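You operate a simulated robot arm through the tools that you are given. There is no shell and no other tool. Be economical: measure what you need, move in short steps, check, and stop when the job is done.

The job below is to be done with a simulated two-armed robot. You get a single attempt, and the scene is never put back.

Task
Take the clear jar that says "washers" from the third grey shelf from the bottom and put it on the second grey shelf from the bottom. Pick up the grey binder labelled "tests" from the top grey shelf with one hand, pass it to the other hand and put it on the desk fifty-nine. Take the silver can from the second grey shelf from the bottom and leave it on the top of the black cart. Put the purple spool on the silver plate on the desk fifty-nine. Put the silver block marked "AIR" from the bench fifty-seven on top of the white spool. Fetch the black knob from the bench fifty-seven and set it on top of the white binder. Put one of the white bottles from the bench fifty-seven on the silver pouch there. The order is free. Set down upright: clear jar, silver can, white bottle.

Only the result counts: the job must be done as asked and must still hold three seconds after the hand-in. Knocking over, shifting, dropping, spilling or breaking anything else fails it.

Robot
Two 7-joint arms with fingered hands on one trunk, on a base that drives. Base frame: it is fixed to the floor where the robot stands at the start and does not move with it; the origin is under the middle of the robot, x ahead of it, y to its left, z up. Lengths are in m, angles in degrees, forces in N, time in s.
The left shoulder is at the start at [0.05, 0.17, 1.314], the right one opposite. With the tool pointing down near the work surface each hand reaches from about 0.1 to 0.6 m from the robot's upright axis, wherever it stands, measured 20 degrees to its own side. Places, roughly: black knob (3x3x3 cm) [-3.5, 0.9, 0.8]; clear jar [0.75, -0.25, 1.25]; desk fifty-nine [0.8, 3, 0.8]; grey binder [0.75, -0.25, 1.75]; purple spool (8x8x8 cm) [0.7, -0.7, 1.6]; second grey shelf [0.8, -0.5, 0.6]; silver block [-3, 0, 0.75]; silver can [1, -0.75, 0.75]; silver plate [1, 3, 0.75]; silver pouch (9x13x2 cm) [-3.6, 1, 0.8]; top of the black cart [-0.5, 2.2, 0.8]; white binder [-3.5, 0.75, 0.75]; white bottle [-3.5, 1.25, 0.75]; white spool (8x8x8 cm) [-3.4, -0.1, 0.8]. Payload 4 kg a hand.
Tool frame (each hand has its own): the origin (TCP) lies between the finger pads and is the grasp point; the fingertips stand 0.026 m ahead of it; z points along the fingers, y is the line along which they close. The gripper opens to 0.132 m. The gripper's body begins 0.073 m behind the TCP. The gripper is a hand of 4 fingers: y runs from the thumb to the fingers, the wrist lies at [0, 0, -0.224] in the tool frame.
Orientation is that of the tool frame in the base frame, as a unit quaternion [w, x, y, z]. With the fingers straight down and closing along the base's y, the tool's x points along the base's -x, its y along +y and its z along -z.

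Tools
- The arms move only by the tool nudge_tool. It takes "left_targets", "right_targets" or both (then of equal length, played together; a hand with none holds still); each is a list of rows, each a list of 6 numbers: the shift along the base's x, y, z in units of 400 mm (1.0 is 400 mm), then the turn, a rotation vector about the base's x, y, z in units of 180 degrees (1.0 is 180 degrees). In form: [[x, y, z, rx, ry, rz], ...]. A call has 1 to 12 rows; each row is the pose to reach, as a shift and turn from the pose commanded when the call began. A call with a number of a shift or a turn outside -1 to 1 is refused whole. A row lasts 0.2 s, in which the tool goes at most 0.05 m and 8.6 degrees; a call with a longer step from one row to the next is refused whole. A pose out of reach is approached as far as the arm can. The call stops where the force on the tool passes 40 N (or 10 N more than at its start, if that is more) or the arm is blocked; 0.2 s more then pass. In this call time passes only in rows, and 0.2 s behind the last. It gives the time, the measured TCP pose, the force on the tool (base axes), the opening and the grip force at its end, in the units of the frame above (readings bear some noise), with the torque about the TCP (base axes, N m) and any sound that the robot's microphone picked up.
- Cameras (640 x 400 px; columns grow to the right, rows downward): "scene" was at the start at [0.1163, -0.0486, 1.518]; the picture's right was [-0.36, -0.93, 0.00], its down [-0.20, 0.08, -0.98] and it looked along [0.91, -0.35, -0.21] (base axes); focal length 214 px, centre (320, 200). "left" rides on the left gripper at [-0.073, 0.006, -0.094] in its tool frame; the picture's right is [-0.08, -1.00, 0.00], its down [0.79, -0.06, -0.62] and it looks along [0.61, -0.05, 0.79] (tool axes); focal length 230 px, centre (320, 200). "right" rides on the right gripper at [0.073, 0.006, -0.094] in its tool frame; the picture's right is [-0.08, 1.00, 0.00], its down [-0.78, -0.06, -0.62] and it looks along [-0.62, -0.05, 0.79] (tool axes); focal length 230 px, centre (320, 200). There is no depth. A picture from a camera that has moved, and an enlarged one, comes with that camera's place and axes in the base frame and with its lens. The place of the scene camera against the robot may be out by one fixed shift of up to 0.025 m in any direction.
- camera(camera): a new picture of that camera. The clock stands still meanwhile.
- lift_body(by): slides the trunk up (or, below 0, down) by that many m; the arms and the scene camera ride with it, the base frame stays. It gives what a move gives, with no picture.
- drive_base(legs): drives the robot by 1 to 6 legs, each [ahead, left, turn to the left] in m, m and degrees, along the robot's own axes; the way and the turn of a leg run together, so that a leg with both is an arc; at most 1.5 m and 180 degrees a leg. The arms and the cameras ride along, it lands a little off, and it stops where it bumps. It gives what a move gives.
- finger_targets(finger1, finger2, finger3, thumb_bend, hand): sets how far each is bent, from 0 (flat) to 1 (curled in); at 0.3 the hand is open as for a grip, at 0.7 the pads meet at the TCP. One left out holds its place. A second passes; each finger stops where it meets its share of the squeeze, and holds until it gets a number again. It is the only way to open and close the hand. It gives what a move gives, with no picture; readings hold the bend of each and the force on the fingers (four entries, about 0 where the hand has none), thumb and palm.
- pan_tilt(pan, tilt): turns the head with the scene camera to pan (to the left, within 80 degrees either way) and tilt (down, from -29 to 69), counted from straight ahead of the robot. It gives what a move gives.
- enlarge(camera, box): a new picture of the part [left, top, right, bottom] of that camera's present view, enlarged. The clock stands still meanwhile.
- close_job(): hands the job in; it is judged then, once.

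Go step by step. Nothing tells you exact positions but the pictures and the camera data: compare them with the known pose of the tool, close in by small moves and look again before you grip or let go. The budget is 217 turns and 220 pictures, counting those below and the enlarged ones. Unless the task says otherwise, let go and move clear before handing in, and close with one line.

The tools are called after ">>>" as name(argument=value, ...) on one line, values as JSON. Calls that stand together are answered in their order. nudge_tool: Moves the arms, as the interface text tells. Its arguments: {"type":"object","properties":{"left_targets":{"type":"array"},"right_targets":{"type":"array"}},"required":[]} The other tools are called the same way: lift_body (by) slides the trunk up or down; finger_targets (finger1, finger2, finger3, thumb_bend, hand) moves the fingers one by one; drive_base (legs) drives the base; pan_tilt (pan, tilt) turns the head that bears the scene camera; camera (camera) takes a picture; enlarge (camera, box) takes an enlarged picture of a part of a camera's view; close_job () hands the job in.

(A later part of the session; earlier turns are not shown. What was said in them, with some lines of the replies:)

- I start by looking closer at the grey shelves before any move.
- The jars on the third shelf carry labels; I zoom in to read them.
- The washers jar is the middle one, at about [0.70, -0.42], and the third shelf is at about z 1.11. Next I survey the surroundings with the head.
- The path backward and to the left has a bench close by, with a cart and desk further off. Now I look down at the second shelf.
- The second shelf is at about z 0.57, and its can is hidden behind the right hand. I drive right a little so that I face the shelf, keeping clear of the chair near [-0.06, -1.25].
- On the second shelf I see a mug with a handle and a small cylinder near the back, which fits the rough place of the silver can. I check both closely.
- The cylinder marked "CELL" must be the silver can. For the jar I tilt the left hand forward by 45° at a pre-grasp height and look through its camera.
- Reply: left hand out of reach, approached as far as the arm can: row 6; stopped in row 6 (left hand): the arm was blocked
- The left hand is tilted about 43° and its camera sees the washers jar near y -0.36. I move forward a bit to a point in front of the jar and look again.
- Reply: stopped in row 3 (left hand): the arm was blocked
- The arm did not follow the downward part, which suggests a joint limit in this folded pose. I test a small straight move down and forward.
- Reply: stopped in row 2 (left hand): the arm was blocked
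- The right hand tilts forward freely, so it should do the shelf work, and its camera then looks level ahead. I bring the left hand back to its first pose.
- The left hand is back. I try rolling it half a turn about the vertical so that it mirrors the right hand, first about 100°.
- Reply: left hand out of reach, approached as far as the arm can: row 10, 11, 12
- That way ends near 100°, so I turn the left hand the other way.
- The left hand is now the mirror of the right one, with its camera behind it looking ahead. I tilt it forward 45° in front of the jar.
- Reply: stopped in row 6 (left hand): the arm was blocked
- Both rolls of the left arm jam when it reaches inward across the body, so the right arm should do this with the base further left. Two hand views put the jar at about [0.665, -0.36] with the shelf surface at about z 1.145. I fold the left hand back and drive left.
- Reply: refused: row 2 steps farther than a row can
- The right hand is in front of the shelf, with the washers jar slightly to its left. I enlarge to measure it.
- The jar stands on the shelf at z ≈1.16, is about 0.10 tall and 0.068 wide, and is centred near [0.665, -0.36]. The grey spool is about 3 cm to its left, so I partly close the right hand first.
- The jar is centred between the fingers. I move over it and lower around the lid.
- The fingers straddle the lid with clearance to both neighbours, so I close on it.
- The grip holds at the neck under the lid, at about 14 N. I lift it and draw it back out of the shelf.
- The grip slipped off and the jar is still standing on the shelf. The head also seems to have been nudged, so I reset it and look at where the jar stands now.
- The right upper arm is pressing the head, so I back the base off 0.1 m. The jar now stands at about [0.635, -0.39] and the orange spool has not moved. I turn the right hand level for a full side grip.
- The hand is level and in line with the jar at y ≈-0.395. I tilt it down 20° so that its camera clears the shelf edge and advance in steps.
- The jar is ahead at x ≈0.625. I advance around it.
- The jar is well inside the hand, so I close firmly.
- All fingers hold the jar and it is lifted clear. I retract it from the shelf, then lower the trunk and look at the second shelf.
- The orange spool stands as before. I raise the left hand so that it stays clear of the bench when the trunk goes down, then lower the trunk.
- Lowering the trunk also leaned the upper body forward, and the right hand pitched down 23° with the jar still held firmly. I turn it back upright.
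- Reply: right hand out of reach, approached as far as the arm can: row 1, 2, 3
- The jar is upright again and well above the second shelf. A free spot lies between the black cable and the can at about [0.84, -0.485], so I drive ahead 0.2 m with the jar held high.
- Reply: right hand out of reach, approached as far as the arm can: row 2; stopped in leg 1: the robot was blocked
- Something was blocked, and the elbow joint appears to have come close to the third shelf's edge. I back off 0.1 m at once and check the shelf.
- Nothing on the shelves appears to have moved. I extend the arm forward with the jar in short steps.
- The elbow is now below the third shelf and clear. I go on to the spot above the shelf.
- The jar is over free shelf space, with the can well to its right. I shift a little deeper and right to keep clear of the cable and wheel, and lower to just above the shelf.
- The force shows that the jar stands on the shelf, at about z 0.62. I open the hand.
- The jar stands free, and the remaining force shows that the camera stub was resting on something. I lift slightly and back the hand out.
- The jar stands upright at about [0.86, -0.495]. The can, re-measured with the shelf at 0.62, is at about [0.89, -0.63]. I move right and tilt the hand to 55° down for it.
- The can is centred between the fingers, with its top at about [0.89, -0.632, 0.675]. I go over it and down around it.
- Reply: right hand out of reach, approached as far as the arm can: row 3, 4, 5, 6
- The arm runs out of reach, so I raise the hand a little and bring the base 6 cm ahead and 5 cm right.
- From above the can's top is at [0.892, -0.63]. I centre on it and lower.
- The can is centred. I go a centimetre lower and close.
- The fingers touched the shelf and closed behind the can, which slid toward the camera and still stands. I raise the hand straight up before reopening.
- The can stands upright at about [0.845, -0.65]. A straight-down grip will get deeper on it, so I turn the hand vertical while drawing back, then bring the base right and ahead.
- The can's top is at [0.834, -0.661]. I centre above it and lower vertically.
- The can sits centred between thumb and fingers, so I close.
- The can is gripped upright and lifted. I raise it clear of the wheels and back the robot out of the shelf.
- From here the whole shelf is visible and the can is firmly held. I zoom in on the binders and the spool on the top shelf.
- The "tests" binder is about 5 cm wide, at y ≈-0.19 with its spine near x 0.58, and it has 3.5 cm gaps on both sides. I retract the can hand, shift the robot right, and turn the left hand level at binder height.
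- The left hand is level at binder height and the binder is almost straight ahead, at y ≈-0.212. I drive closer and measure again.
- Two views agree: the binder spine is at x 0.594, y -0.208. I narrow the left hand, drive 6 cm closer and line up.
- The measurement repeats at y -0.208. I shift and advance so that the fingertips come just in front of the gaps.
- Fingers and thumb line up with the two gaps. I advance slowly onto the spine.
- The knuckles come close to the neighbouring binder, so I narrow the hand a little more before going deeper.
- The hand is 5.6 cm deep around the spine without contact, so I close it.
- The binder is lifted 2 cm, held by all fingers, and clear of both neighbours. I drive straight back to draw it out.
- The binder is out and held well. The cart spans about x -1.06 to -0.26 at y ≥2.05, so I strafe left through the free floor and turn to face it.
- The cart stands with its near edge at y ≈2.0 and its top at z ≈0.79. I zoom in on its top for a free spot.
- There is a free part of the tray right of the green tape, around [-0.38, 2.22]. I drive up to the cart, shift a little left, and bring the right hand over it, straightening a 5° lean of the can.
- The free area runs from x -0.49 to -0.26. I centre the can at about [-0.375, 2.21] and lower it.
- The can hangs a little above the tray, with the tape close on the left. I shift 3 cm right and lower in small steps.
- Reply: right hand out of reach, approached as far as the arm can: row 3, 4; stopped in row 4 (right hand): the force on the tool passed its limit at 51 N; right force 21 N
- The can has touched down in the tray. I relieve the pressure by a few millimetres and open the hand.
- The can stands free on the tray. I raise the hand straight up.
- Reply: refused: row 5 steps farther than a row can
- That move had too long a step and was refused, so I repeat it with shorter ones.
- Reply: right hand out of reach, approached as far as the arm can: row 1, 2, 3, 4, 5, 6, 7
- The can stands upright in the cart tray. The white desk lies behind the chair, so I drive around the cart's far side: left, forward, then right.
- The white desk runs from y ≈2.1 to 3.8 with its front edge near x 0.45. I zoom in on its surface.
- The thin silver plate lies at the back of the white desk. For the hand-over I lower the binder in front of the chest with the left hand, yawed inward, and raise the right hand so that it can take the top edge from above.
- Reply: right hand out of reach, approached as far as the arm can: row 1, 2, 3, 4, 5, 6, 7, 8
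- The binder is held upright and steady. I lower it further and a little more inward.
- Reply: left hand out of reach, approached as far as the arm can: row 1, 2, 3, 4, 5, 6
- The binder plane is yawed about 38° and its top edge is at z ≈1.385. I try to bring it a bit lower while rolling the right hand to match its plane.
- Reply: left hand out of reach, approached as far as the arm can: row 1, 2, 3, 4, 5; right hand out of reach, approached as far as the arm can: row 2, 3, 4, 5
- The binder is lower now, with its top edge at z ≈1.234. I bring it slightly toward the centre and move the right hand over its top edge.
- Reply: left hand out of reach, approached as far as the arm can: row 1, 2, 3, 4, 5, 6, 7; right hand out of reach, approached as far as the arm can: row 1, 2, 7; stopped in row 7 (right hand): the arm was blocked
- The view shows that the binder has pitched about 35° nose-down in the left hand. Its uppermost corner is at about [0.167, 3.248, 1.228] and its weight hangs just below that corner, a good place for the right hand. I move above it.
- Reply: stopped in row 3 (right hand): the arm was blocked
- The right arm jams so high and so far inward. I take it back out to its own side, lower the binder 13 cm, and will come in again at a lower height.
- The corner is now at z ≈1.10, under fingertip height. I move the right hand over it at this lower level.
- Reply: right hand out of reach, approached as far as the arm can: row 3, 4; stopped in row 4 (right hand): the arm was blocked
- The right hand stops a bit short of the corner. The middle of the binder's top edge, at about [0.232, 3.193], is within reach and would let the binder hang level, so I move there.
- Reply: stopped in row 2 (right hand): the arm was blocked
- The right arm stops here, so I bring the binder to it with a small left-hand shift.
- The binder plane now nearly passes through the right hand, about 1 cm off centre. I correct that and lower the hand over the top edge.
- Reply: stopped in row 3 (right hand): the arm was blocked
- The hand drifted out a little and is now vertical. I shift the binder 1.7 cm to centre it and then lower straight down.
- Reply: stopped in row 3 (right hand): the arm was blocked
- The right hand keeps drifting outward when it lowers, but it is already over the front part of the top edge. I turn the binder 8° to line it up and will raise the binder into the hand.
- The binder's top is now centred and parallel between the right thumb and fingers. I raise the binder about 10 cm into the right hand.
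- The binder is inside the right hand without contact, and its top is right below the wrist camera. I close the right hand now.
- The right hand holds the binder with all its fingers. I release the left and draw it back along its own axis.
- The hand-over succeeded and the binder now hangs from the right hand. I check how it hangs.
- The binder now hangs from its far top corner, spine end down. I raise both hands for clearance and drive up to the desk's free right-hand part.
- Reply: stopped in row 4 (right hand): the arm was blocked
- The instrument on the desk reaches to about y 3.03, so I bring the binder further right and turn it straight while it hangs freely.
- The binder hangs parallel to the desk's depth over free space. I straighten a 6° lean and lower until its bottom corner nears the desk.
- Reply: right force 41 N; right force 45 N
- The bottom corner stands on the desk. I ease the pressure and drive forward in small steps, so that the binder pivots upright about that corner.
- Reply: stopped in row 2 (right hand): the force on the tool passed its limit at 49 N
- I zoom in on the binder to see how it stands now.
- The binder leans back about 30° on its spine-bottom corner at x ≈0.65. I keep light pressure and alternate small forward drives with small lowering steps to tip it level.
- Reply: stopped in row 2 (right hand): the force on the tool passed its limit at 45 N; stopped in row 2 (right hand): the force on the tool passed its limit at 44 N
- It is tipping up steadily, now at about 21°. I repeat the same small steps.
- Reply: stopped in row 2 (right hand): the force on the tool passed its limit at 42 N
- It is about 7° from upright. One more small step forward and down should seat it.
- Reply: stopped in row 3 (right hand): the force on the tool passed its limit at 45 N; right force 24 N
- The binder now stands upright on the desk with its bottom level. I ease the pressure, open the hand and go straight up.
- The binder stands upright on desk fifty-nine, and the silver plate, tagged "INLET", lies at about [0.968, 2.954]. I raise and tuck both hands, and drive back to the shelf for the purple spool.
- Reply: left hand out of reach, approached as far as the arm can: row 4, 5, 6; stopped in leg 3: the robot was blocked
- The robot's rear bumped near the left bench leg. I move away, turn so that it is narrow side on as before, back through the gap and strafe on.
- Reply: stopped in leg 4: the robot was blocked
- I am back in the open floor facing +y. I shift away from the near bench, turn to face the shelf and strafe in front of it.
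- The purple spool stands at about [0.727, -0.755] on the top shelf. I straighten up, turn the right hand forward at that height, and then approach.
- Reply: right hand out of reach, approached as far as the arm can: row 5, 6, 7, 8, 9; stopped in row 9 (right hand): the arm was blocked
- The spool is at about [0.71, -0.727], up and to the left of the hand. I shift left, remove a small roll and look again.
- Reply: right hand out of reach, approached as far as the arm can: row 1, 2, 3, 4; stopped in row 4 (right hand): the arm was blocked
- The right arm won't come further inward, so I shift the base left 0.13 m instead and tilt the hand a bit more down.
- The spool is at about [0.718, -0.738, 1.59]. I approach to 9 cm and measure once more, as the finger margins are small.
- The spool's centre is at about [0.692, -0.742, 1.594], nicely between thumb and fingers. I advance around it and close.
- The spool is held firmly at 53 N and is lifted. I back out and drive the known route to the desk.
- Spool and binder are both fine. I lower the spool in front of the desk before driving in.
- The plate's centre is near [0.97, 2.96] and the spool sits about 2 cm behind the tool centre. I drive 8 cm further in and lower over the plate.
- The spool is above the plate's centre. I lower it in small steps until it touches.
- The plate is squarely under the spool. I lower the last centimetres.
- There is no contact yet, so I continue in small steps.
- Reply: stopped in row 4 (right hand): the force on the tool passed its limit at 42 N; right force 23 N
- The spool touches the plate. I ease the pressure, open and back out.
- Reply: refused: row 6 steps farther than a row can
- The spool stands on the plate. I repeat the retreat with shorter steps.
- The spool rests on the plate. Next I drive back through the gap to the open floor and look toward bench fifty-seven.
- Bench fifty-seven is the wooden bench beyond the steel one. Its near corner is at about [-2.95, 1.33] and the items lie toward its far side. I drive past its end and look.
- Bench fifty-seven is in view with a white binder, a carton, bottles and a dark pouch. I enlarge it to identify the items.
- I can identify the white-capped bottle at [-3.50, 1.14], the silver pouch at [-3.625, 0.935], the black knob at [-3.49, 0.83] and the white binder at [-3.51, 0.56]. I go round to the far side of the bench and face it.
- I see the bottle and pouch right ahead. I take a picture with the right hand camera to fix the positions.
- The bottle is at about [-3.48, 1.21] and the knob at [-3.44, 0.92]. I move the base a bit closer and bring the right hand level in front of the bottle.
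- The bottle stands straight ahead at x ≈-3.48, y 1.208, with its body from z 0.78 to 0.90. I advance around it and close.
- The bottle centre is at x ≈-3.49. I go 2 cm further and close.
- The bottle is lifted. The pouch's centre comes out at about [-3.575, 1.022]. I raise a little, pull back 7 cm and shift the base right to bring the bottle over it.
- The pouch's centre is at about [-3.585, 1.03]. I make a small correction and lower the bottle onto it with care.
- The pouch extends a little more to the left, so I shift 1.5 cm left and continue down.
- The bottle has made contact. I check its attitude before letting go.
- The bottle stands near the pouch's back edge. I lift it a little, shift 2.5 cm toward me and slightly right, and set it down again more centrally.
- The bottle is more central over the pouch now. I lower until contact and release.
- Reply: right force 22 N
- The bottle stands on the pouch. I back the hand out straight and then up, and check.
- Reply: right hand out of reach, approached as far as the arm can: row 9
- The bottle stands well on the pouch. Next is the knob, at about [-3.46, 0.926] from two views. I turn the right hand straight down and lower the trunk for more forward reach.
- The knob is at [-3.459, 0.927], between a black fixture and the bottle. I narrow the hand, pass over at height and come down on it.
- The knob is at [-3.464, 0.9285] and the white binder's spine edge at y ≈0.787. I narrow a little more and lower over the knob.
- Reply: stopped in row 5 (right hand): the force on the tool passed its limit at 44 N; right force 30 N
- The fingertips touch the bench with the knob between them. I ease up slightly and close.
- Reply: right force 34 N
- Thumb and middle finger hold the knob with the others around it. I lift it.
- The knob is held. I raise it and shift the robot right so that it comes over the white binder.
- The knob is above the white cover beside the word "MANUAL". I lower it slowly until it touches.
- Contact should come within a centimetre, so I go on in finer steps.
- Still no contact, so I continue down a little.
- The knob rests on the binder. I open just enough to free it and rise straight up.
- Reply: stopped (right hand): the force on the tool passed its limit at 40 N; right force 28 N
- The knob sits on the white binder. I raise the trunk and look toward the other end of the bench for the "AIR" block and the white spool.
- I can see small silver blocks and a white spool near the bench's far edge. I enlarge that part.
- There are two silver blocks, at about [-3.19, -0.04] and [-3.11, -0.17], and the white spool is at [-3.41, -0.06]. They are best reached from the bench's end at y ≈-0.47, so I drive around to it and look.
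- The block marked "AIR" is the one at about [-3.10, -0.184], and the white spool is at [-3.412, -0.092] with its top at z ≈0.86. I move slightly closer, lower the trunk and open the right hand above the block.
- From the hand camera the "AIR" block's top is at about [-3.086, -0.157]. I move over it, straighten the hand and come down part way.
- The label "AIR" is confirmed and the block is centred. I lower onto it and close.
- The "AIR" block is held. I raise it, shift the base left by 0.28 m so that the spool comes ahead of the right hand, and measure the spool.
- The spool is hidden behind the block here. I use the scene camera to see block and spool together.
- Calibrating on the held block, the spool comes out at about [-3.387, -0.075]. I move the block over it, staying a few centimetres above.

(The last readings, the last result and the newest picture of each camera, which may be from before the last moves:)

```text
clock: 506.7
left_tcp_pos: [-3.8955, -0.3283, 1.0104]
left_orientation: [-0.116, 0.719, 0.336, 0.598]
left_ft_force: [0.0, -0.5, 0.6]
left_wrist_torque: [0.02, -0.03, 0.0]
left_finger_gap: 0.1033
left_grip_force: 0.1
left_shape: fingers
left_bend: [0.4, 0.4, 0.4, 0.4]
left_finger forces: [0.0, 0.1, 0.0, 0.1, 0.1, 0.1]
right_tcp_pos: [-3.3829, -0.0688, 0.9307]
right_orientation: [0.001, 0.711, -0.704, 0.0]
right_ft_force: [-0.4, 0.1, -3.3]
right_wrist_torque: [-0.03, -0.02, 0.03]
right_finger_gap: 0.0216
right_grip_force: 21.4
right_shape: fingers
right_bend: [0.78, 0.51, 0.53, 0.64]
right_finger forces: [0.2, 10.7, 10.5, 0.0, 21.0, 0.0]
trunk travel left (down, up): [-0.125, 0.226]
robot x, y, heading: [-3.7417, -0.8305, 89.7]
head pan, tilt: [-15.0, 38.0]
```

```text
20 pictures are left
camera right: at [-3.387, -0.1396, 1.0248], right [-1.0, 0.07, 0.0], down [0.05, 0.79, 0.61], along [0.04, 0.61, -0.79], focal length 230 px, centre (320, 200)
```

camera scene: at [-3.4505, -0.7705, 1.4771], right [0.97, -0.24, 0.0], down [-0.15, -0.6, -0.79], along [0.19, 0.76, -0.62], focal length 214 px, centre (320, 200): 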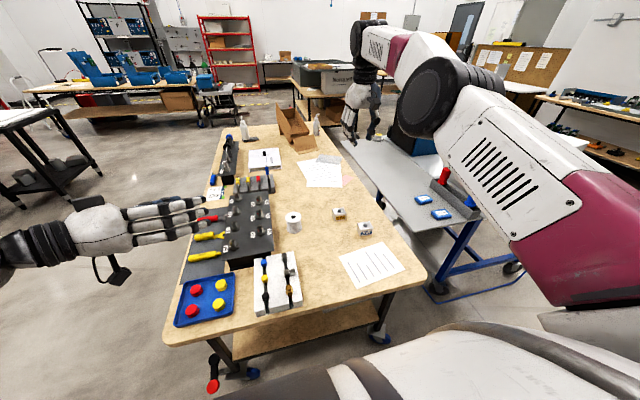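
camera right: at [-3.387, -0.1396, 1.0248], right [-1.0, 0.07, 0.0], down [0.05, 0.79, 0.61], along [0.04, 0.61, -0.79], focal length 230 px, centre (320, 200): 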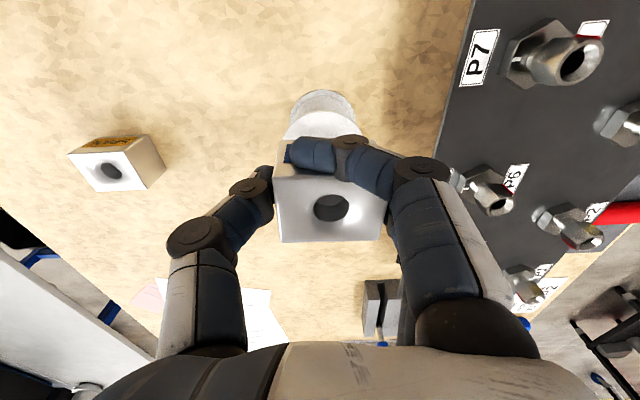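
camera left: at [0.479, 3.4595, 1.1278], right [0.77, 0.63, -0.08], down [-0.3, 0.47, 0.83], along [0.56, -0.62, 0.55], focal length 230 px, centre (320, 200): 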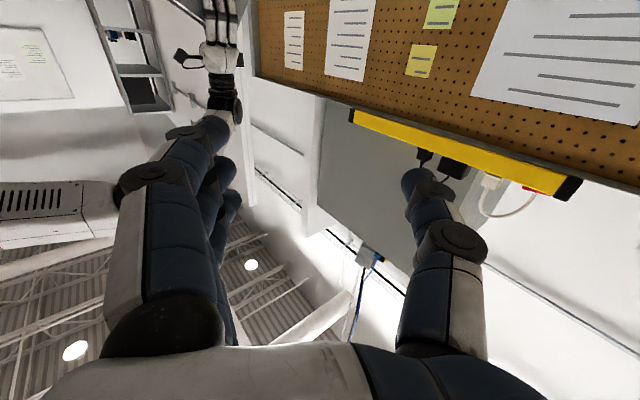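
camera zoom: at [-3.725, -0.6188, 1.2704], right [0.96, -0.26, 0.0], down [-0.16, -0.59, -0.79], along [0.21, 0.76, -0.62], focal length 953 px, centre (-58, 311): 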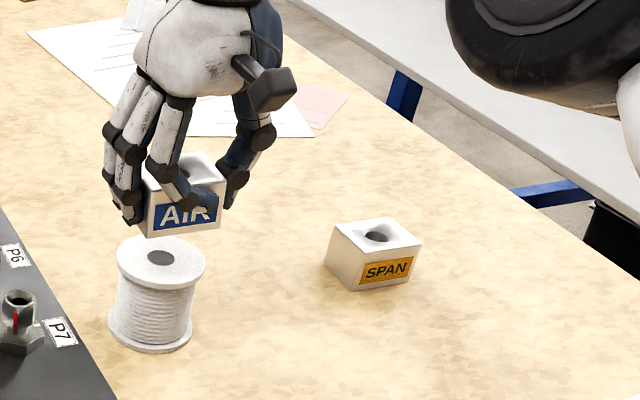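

The two cameras bracket the spool's centre within about a centimetre of the block's, so the block is well over the flange. I lower it in fine steps until it touches.

>>> nudge_tool(right_targets=[[-0.008, 0.008, -0.03, 0, 0, 0], [-0.008, 0.008, -0.05, 0, 0, 0], [-0.008, 0.008, -0.065, 0, 0, 0], [-0.008, 0.008, -0.08, 0, 0, 0]])

>>> enlarge(camera="scene", box=[350, 130, 460, 220])

```text
clock: 507.7
left_tcp_pos: [-3.8964, -0.3271, 1.0092]
left_orientation: [-0.115, 0.719, 0.335, 0.598]
left_ft_force: [-0.3, 0.4, 1.2]
left_wrist_torque: [-0.02, -0.04, -0.01]
left_finger_gap: 0.1034
left_grip_force: 0.1
left_shape: fingers
left_bend: [0.4, 0.4, 0.4, 0.4]
left_finger forces: [0.1, 0.0, 0.0, 0.1, 0.0, 0.0]
right_tcp_pos: [-3.3864, -0.0649, 0.8992]
right_orientation: [0.001, 0.71, -0.704, -0.001]
right_ft_force: [-0.3, -0.9, -2.7]
right_wrist_torque: [0.0, -0.03, 0.0]
right_finger_gap: 0.0216
right_grip_force: 21.4
right_shape: fingers
right_bend: [0.78, 0.51, 0.53, 0.64]
right_finger forces: [0.1, 10.6, 10.3, 0.0, 21.0, 0.1]
trunk travel left (down, up): [-0.125, 0.226]
robot x, y, heading: [-3.7366, -0.8317, 89.6]
head pan, tilt: [-15.0, 38.0]
```

```text
4.44 times, centred on (405, 175) of scene
camera zoom: at [-3.7251, -0.6185, 1.2703], right [0.96, -0.26, 0.0], down [-0.16, -0.59, -0.79], along [0.21, 0.76, -0.62], focal length 953 px, centre (-58, 311)
```

zoom: 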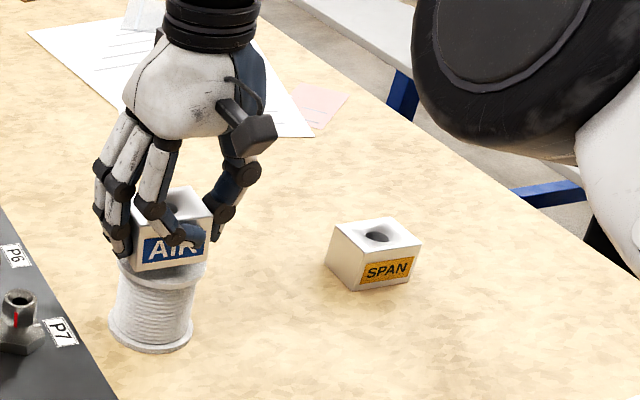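

The block is just above the flange and about a centimetre far back at most. I shift it 7 mm toward me and lower until contact.

>>> nudge_tool(right_targets=[[-0.005, -0.018, 0, 0, 0, 0], [-0.005, -0.018, -0.012, 0, 0, 0], [-0.005, -0.018, -0.024, 0, 0, 0], [-0.005, -0.018, -0.034, 0, 0, 0]])

>>> enlarge(camera="scene", box=[350, 130, 460, 220])

```text
clock: 508.7
left_tcp_pos: [-3.8962, -0.3291, 1.0119]
left_orientation: [-0.116, 0.719, 0.336, 0.598]
left_ft_force: [-0.1, 0.0, -0.2]
left_wrist_torque: [-0.05, 0.0, -0.01]
left_finger_gap: 0.1031
left_grip_force: 0.1
left_shape: fingers
left_bend: [0.4, 0.4, 0.4, 0.4]
left_finger forces: [0.1, 0.0, 0.0, 0.1, 0.0, 0.0]
right_tcp_pos: [-3.3878, -0.0722, 0.8882]
right_orientation: [0.0, 0.711, -0.704, -0.001]
right_ft_force: [0.7, -0.1, 7.5]
right_wrist_torque: [0.14, 0.28, -0.01]
right_finger_gap: 0.0215
right_grip_force: 21.2
right_shape: fingers
right_bend: [0.78, 0.51, 0.53, 0.64]
right_finger forces: [0.8, 10.6, 10.1, 0.0, 21.4, 0.0]
trunk travel left (down, up): [-0.125, 0.226]
robot x, y, heading: [-3.7378, -0.8317, 89.5]
head pan, tilt: [-15.0, 38.0]
```

```text
4.44 times, centred on (405, 175) of scene
camera zoom: at [-3.7255, -0.6199, 1.2709], right [0.96, -0.26, 0.0], down [-0.16, -0.59, -0.79], along [0.21, 0.76, -0.62], focal length 953 px, centre (-58, 311)
```

zoom: 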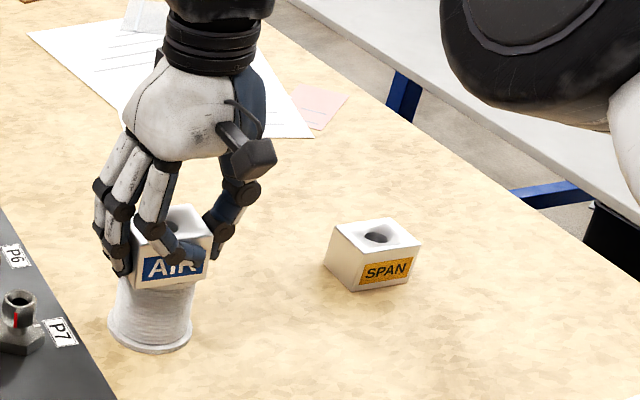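

At contact the block sits about 1.4 cm toward me from the flange's centre. I lift slightly, shift it back by that amount and set it down again.

>>> nudge_tool(right_targets=[[0, 0, 0.025, 0, 0, 0], [-0.003, 0.02, 0.025, 0, 0, 0], [-0.003, 0.037, 0.025, 0, 0, 0], [-0.003, 0.037, 0.012, 0, 0, 0], [-0.003, 0.037, 0.002, 0, 0, 0]])

>>> enlarge(camera="scene", box=[350, 130, 460, 220])

```text
clock: 509.9
left_tcp_pos: [-3.8971, -0.3273, 1.0109]
left_orientation: [-0.116, 0.719, 0.336, 0.598]
left_ft_force: [0.1, -0.8, -0.2]
left_wrist_torque: [-0.02, -0.01, -0.01]
left_finger_gap: 0.1036
left_grip_force: 0.1
left_shape: fingers
left_bend: [0.4, 0.4, 0.4, 0.4]
left_finger forces: [0.0, 0.0, 0.0, 0.1, 0.0, 0.1]
right_tcp_pos: [-3.3894, -0.0563, 0.8883]
right_orientation: [0.001, 0.71, -0.704, -0.001]
right_ft_force: [0.7, -0.5, 3.8]
right_wrist_torque: [0.04, 0.17, 0.02]
right_finger_gap: 0.0215
right_grip_force: 21.2
right_shape: fingers
right_bend: [0.78, 0.51, 0.53, 0.64]
right_finger forces: [0.5, 10.5, 10.1, 0.0, 21.2, 0.0]
trunk travel left (down, up): [-0.125, 0.226]
robot x, y, heading: [-3.7395, -0.8272, 89.8]
head pan, tilt: [-15.0, 38.0]
```

```text
4.44 times, centred on (405, 175) of scene
camera zoom: at [-3.7254, -0.6197, 1.2708], right [0.96, -0.26, 0.0], down [-0.16, -0.59, -0.79], along [0.21, 0.76, -0.62], focal length 953 px, centre (-58, 311)
```

zoom: 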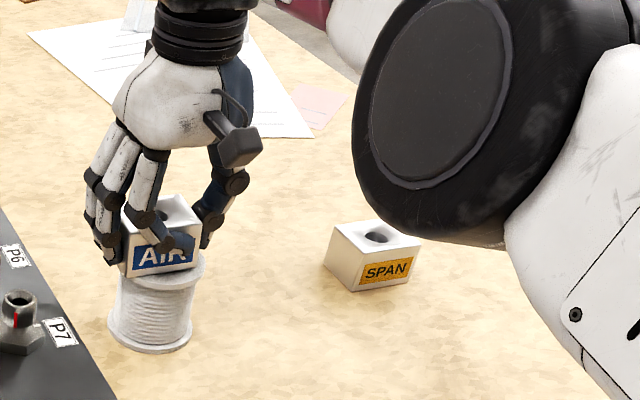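

The block is well centred on the flange and in contact. I open the hand and rise straight up.

>>> finger_targets(hand="right", finger1=0.42, finger2=0.42, finger3=0.42, thumb_bend=0.42)

>>> nudge_tool(right_targets=[[0, 0, 0.04, 0, 0, 0], [0, 0, 0.1, 0, 0, 0], [0, 0, 0.2, 0, 0, 0], [0, 0, 0.3, 0, 0, 0], [0, 0, 0.4, 0, 0, 0]])

>>> camera(camera="right")

>>> enlarge(camera="scene", box=[350, 130, 460, 220])

```text
clock: 510.9
left_tcp_pos: [-3.8957, -0.3272, 1.0107]
left_orientation: [-0.115, 0.719, 0.336, 0.597]
left_ft_force: [-0.6, 0.3, 0.3]
left_wrist_torque: [-0.02, -0.01, 0.01]
left_finger_gap: 0.1033
left_grip_force: 0.0
left_shape: fingers
left_bend: [0.4, 0.4, 0.4, 0.4]
left_finger forces: [0.0, 0.0, 0.0, 0.0, 0.0, 0.1]
right_tcp_pos: [-3.3888, -0.0558, 0.8867]
right_orientation: [0.001, 0.711, -0.703, 0.0]
right_ft_force: [-0.5, -0.4, -0.9]
right_wrist_torque: [-0.01, -0.01, -0.01]
right_finger_gap: 0.0964
right_grip_force: 0.0
right_shape: fingers
right_bend: [0.42, 0.42, 0.42, 0.42]
right_finger forces: [0.0, 0.0, 0.1, 0.1, 0.1, 0.0]
trunk travel left (down, up): [-0.125, 0.226]
robot x, y, heading: [-3.7393, -0.8276, 89.8]
head pan, tilt: [-15.0, 38.0]
```

```text
clock: 512.1
left_tcp_pos: [-3.8967, -0.3297, 1.0106]
left_orientation: [-0.115, 0.719, 0.335, 0.598]
left_ft_force: [-0.6, -0.7, -0.3]
left_wrist_torque: [0.03, 0.03, 0.01]
left_finger_gap: 0.1033
left_grip_force: 0.2
left_shape: fingers
left_bend: [0.4, 0.4, 0.4, 0.4]
left_finger forces: [0.0, 0.0, 0.0, 0.0, 0.0, 0.0]
right_tcp_pos: [-3.3855, -0.0758, 1.0454]
right_orientation: [0.002, 0.71, -0.704, -0.001]
right_ft_force: [0.5, -0.1, 0.5]
right_wrist_torque: [0.0, -0.03, 0.02]
right_finger_gap: 0.0963
right_grip_force: 0.1
right_shape: fingers
right_bend: [0.42, 0.42, 0.42, 0.42]
right_finger forces: [0.0, 0.0, 0.0, 0.1, 0.0, 0.0]
right hand out of reach, approached as far as the arm can: row 4, 5
trunk travel left (down, up): [-0.125, 0.226]
robot x, y, heading: [-3.7354, -0.8289, 89.7]
head pan, tilt: [-15.0, 38.0]
```

```text
16 pictures are left
camera right: at [-3.3892, -0.1485, 1.1397], right [-1.0, 0.07, 0.0], down [0.05, 0.79, 0.62], along [0.04, 0.61, -0.79], focal length 230 px, centre (320, 200)
```

right: 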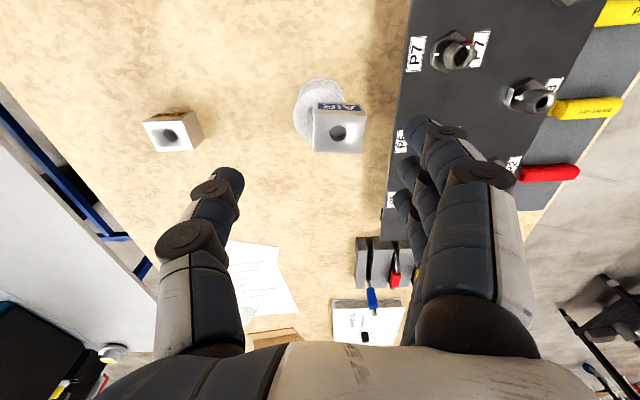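

```text
4.44 times, centred on (405, 175) of scene
camera zoom: at [-3.725, -0.62, 1.2707], right [0.96, -0.26, 0.0], down [-0.16, -0.59, -0.79], along [0.21, 0.76, -0.61], focal length 953 px, centre (-58, 311)
```

zoom: 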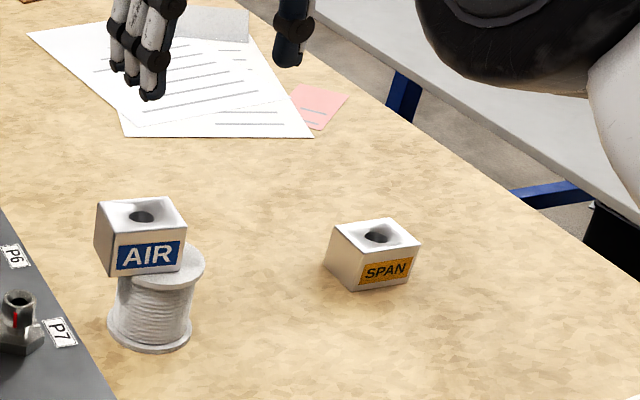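

The block stands level on the spool, about 1.5–2 cm off centre but well supported. I raise the trunk, back away and check the bench once more.

>>> lift_body(by=0.2)

>>> drive_base(legs=[[-0.3, 0, 0]])

>>> pan_tilt(pan=-5, tilt=25)

>>> camera(camera="scene")

>>> enlarge(camera="scene", box=[270, 140, 430, 260])

```text
clock: 514.2
left_tcp_pos: [-3.8955, -0.3279, 1.2101]
left_orientation: [-0.115, 0.719, 0.336, 0.598]
left_ft_force: [-0.5, 0.1, -0.9]
left_wrist_torque: [-0.01, 0.02, -0.01]
left_finger_gap: 0.1032
left_grip_force: 0.2
left_shape: fingers
left_bend: [0.4, 0.4, 0.4, 0.4]
left_finger forces: [0.0, 0.0, 0.0, 0.0, 0.1, 0.0]
right_tcp_pos: [-3.3858, -0.151, 1.424]
right_orientation: [-0.096, 0.704, -0.697, -0.096]
right_ft_force: [-0.2, -0.2, 0.3]
right_wrist_torque: [-0.01, -0.04, 0.0]
right_finger_gap: 0.0965
right_grip_force: 0.0
right_shape: fingers
right_bend: [0.42, 0.42, 0.42, 0.42]
right_finger forces: [0.0, 0.1, 0.1, 0.0, 0.0, 0.0]
trunk travel left (down, up): [-0.325, 0.026]
robot x, y, heading: [-3.7399, -0.8311, 89.6]
head pan, tilt: [-15.0, 38.0]
```

```text
clock: 516.3
left_tcp_pos: [-3.8964, -0.6248, 1.2101]
left_orientation: [-0.114, 0.719, 0.334, 0.598]
left_ft_force: [1.1, -0.9, -0.4]
left_wrist_torque: [0.0, 0.02, 0.05]
left_finger_gap: 0.1032
left_grip_force: 0.0
left_shape: fingers
left_bend: [0.4, 0.4, 0.4, 0.4]
left_finger forces: [0.1, 0.1, 0.0, 0.0, 0.0, 0.1]
right_tcp_pos: [-3.3838, -0.4526, 1.425]
right_orientation: [-0.096, 0.703, -0.698, -0.095]
right_ft_force: [-0.5, -1.0, -0.1]
right_wrist_torque: [-0.02, 0.02, -0.02]
right_finger_gap: 0.0964
right_grip_force: 0.0
right_shape: fingers
right_bend: [0.42, 0.42, 0.42, 0.42]
right_finger forces: [0.1, 0.0, 0.0, 0.0, 0.0, 0.0]
trunk travel left (down, up): [-0.325, 0.026]
robot x, y, heading: [-3.7413, -1.124, 89.7]
head pan, tilt: [-15.0, 38.0]
```

```text
clock: 517.0
left_tcp_pos: [-3.8958, -0.624, 1.2107]
left_orientation: [-0.114, 0.72, 0.334, 0.598]
left_ft_force: [-0.3, 0.4, 0.6]
left_wrist_torque: [0.01, -0.02, 0.0]
left_finger_gap: 0.1035
left_grip_force: 0.1
left_shape: fingers
left_bend: [0.4, 0.4, 0.4, 0.4]
left_finger forces: [0.1, 0.0, 0.1, 0.1, 0.0, 0.0]
right_tcp_pos: [-3.3838, -0.4513, 1.4237]
right_orientation: [-0.096, 0.702, -0.699, -0.095]
right_ft_force: [0.4, 0.0, -0.3]
right_wrist_torque: [0.01, 0.0, 0.03]
right_finger_gap: 0.0964
right_grip_force: 0.0
right_shape: fingers
right_bend: [0.42, 0.42, 0.42, 0.42]
right_finger forces: [0.1, 0.1, 0.1, 0.0, 0.1, 0.1]
trunk travel left (down, up): [-0.325, 0.026]
robot x, y, heading: [-3.7409, -1.128, 89.7]
head pan, tilt: [-5.0, 25.0]
```

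```text
14 pictures are left
camera scene: at [-3.7414, -1.0078, 1.4973], right [1.0, -0.1, 0.0], down [-0.04, -0.42, -0.91], along [0.09, 0.9, -0.42], focal length 214 px, centre (320, 200)
```

scene: 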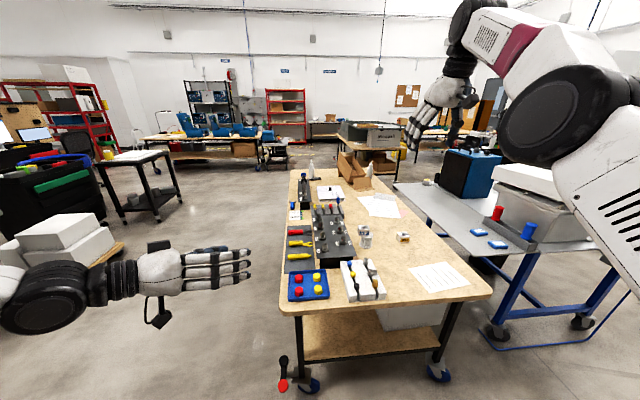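

```text
3.33 times, centred on (350, 200) of scene
camera zoom: at [-3.7414, -1.0078, 1.4973], right [1.0, -0.1, 0.0], down [-0.04, -0.42, -0.91], along [0.09, 0.9, -0.42], focal length 715 px, centre (220, 200)
```

zoom: 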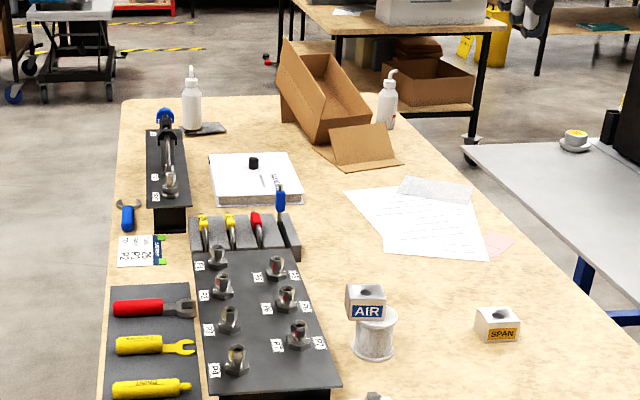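

In the last view the "AIR" block is on the white spool, the knob on the white binder and the bottle upright on the pouch. The jar, can, binder and purple spool looked right when I left them. Both hands are empty and clear, so I hand in.

>>> close_job()

```text
The job is handed in.
```

I handed the job in with all seven items placed as asked. Each one looked right when I last saw it, though I did not go back to the shelf, cart or desk before closing.
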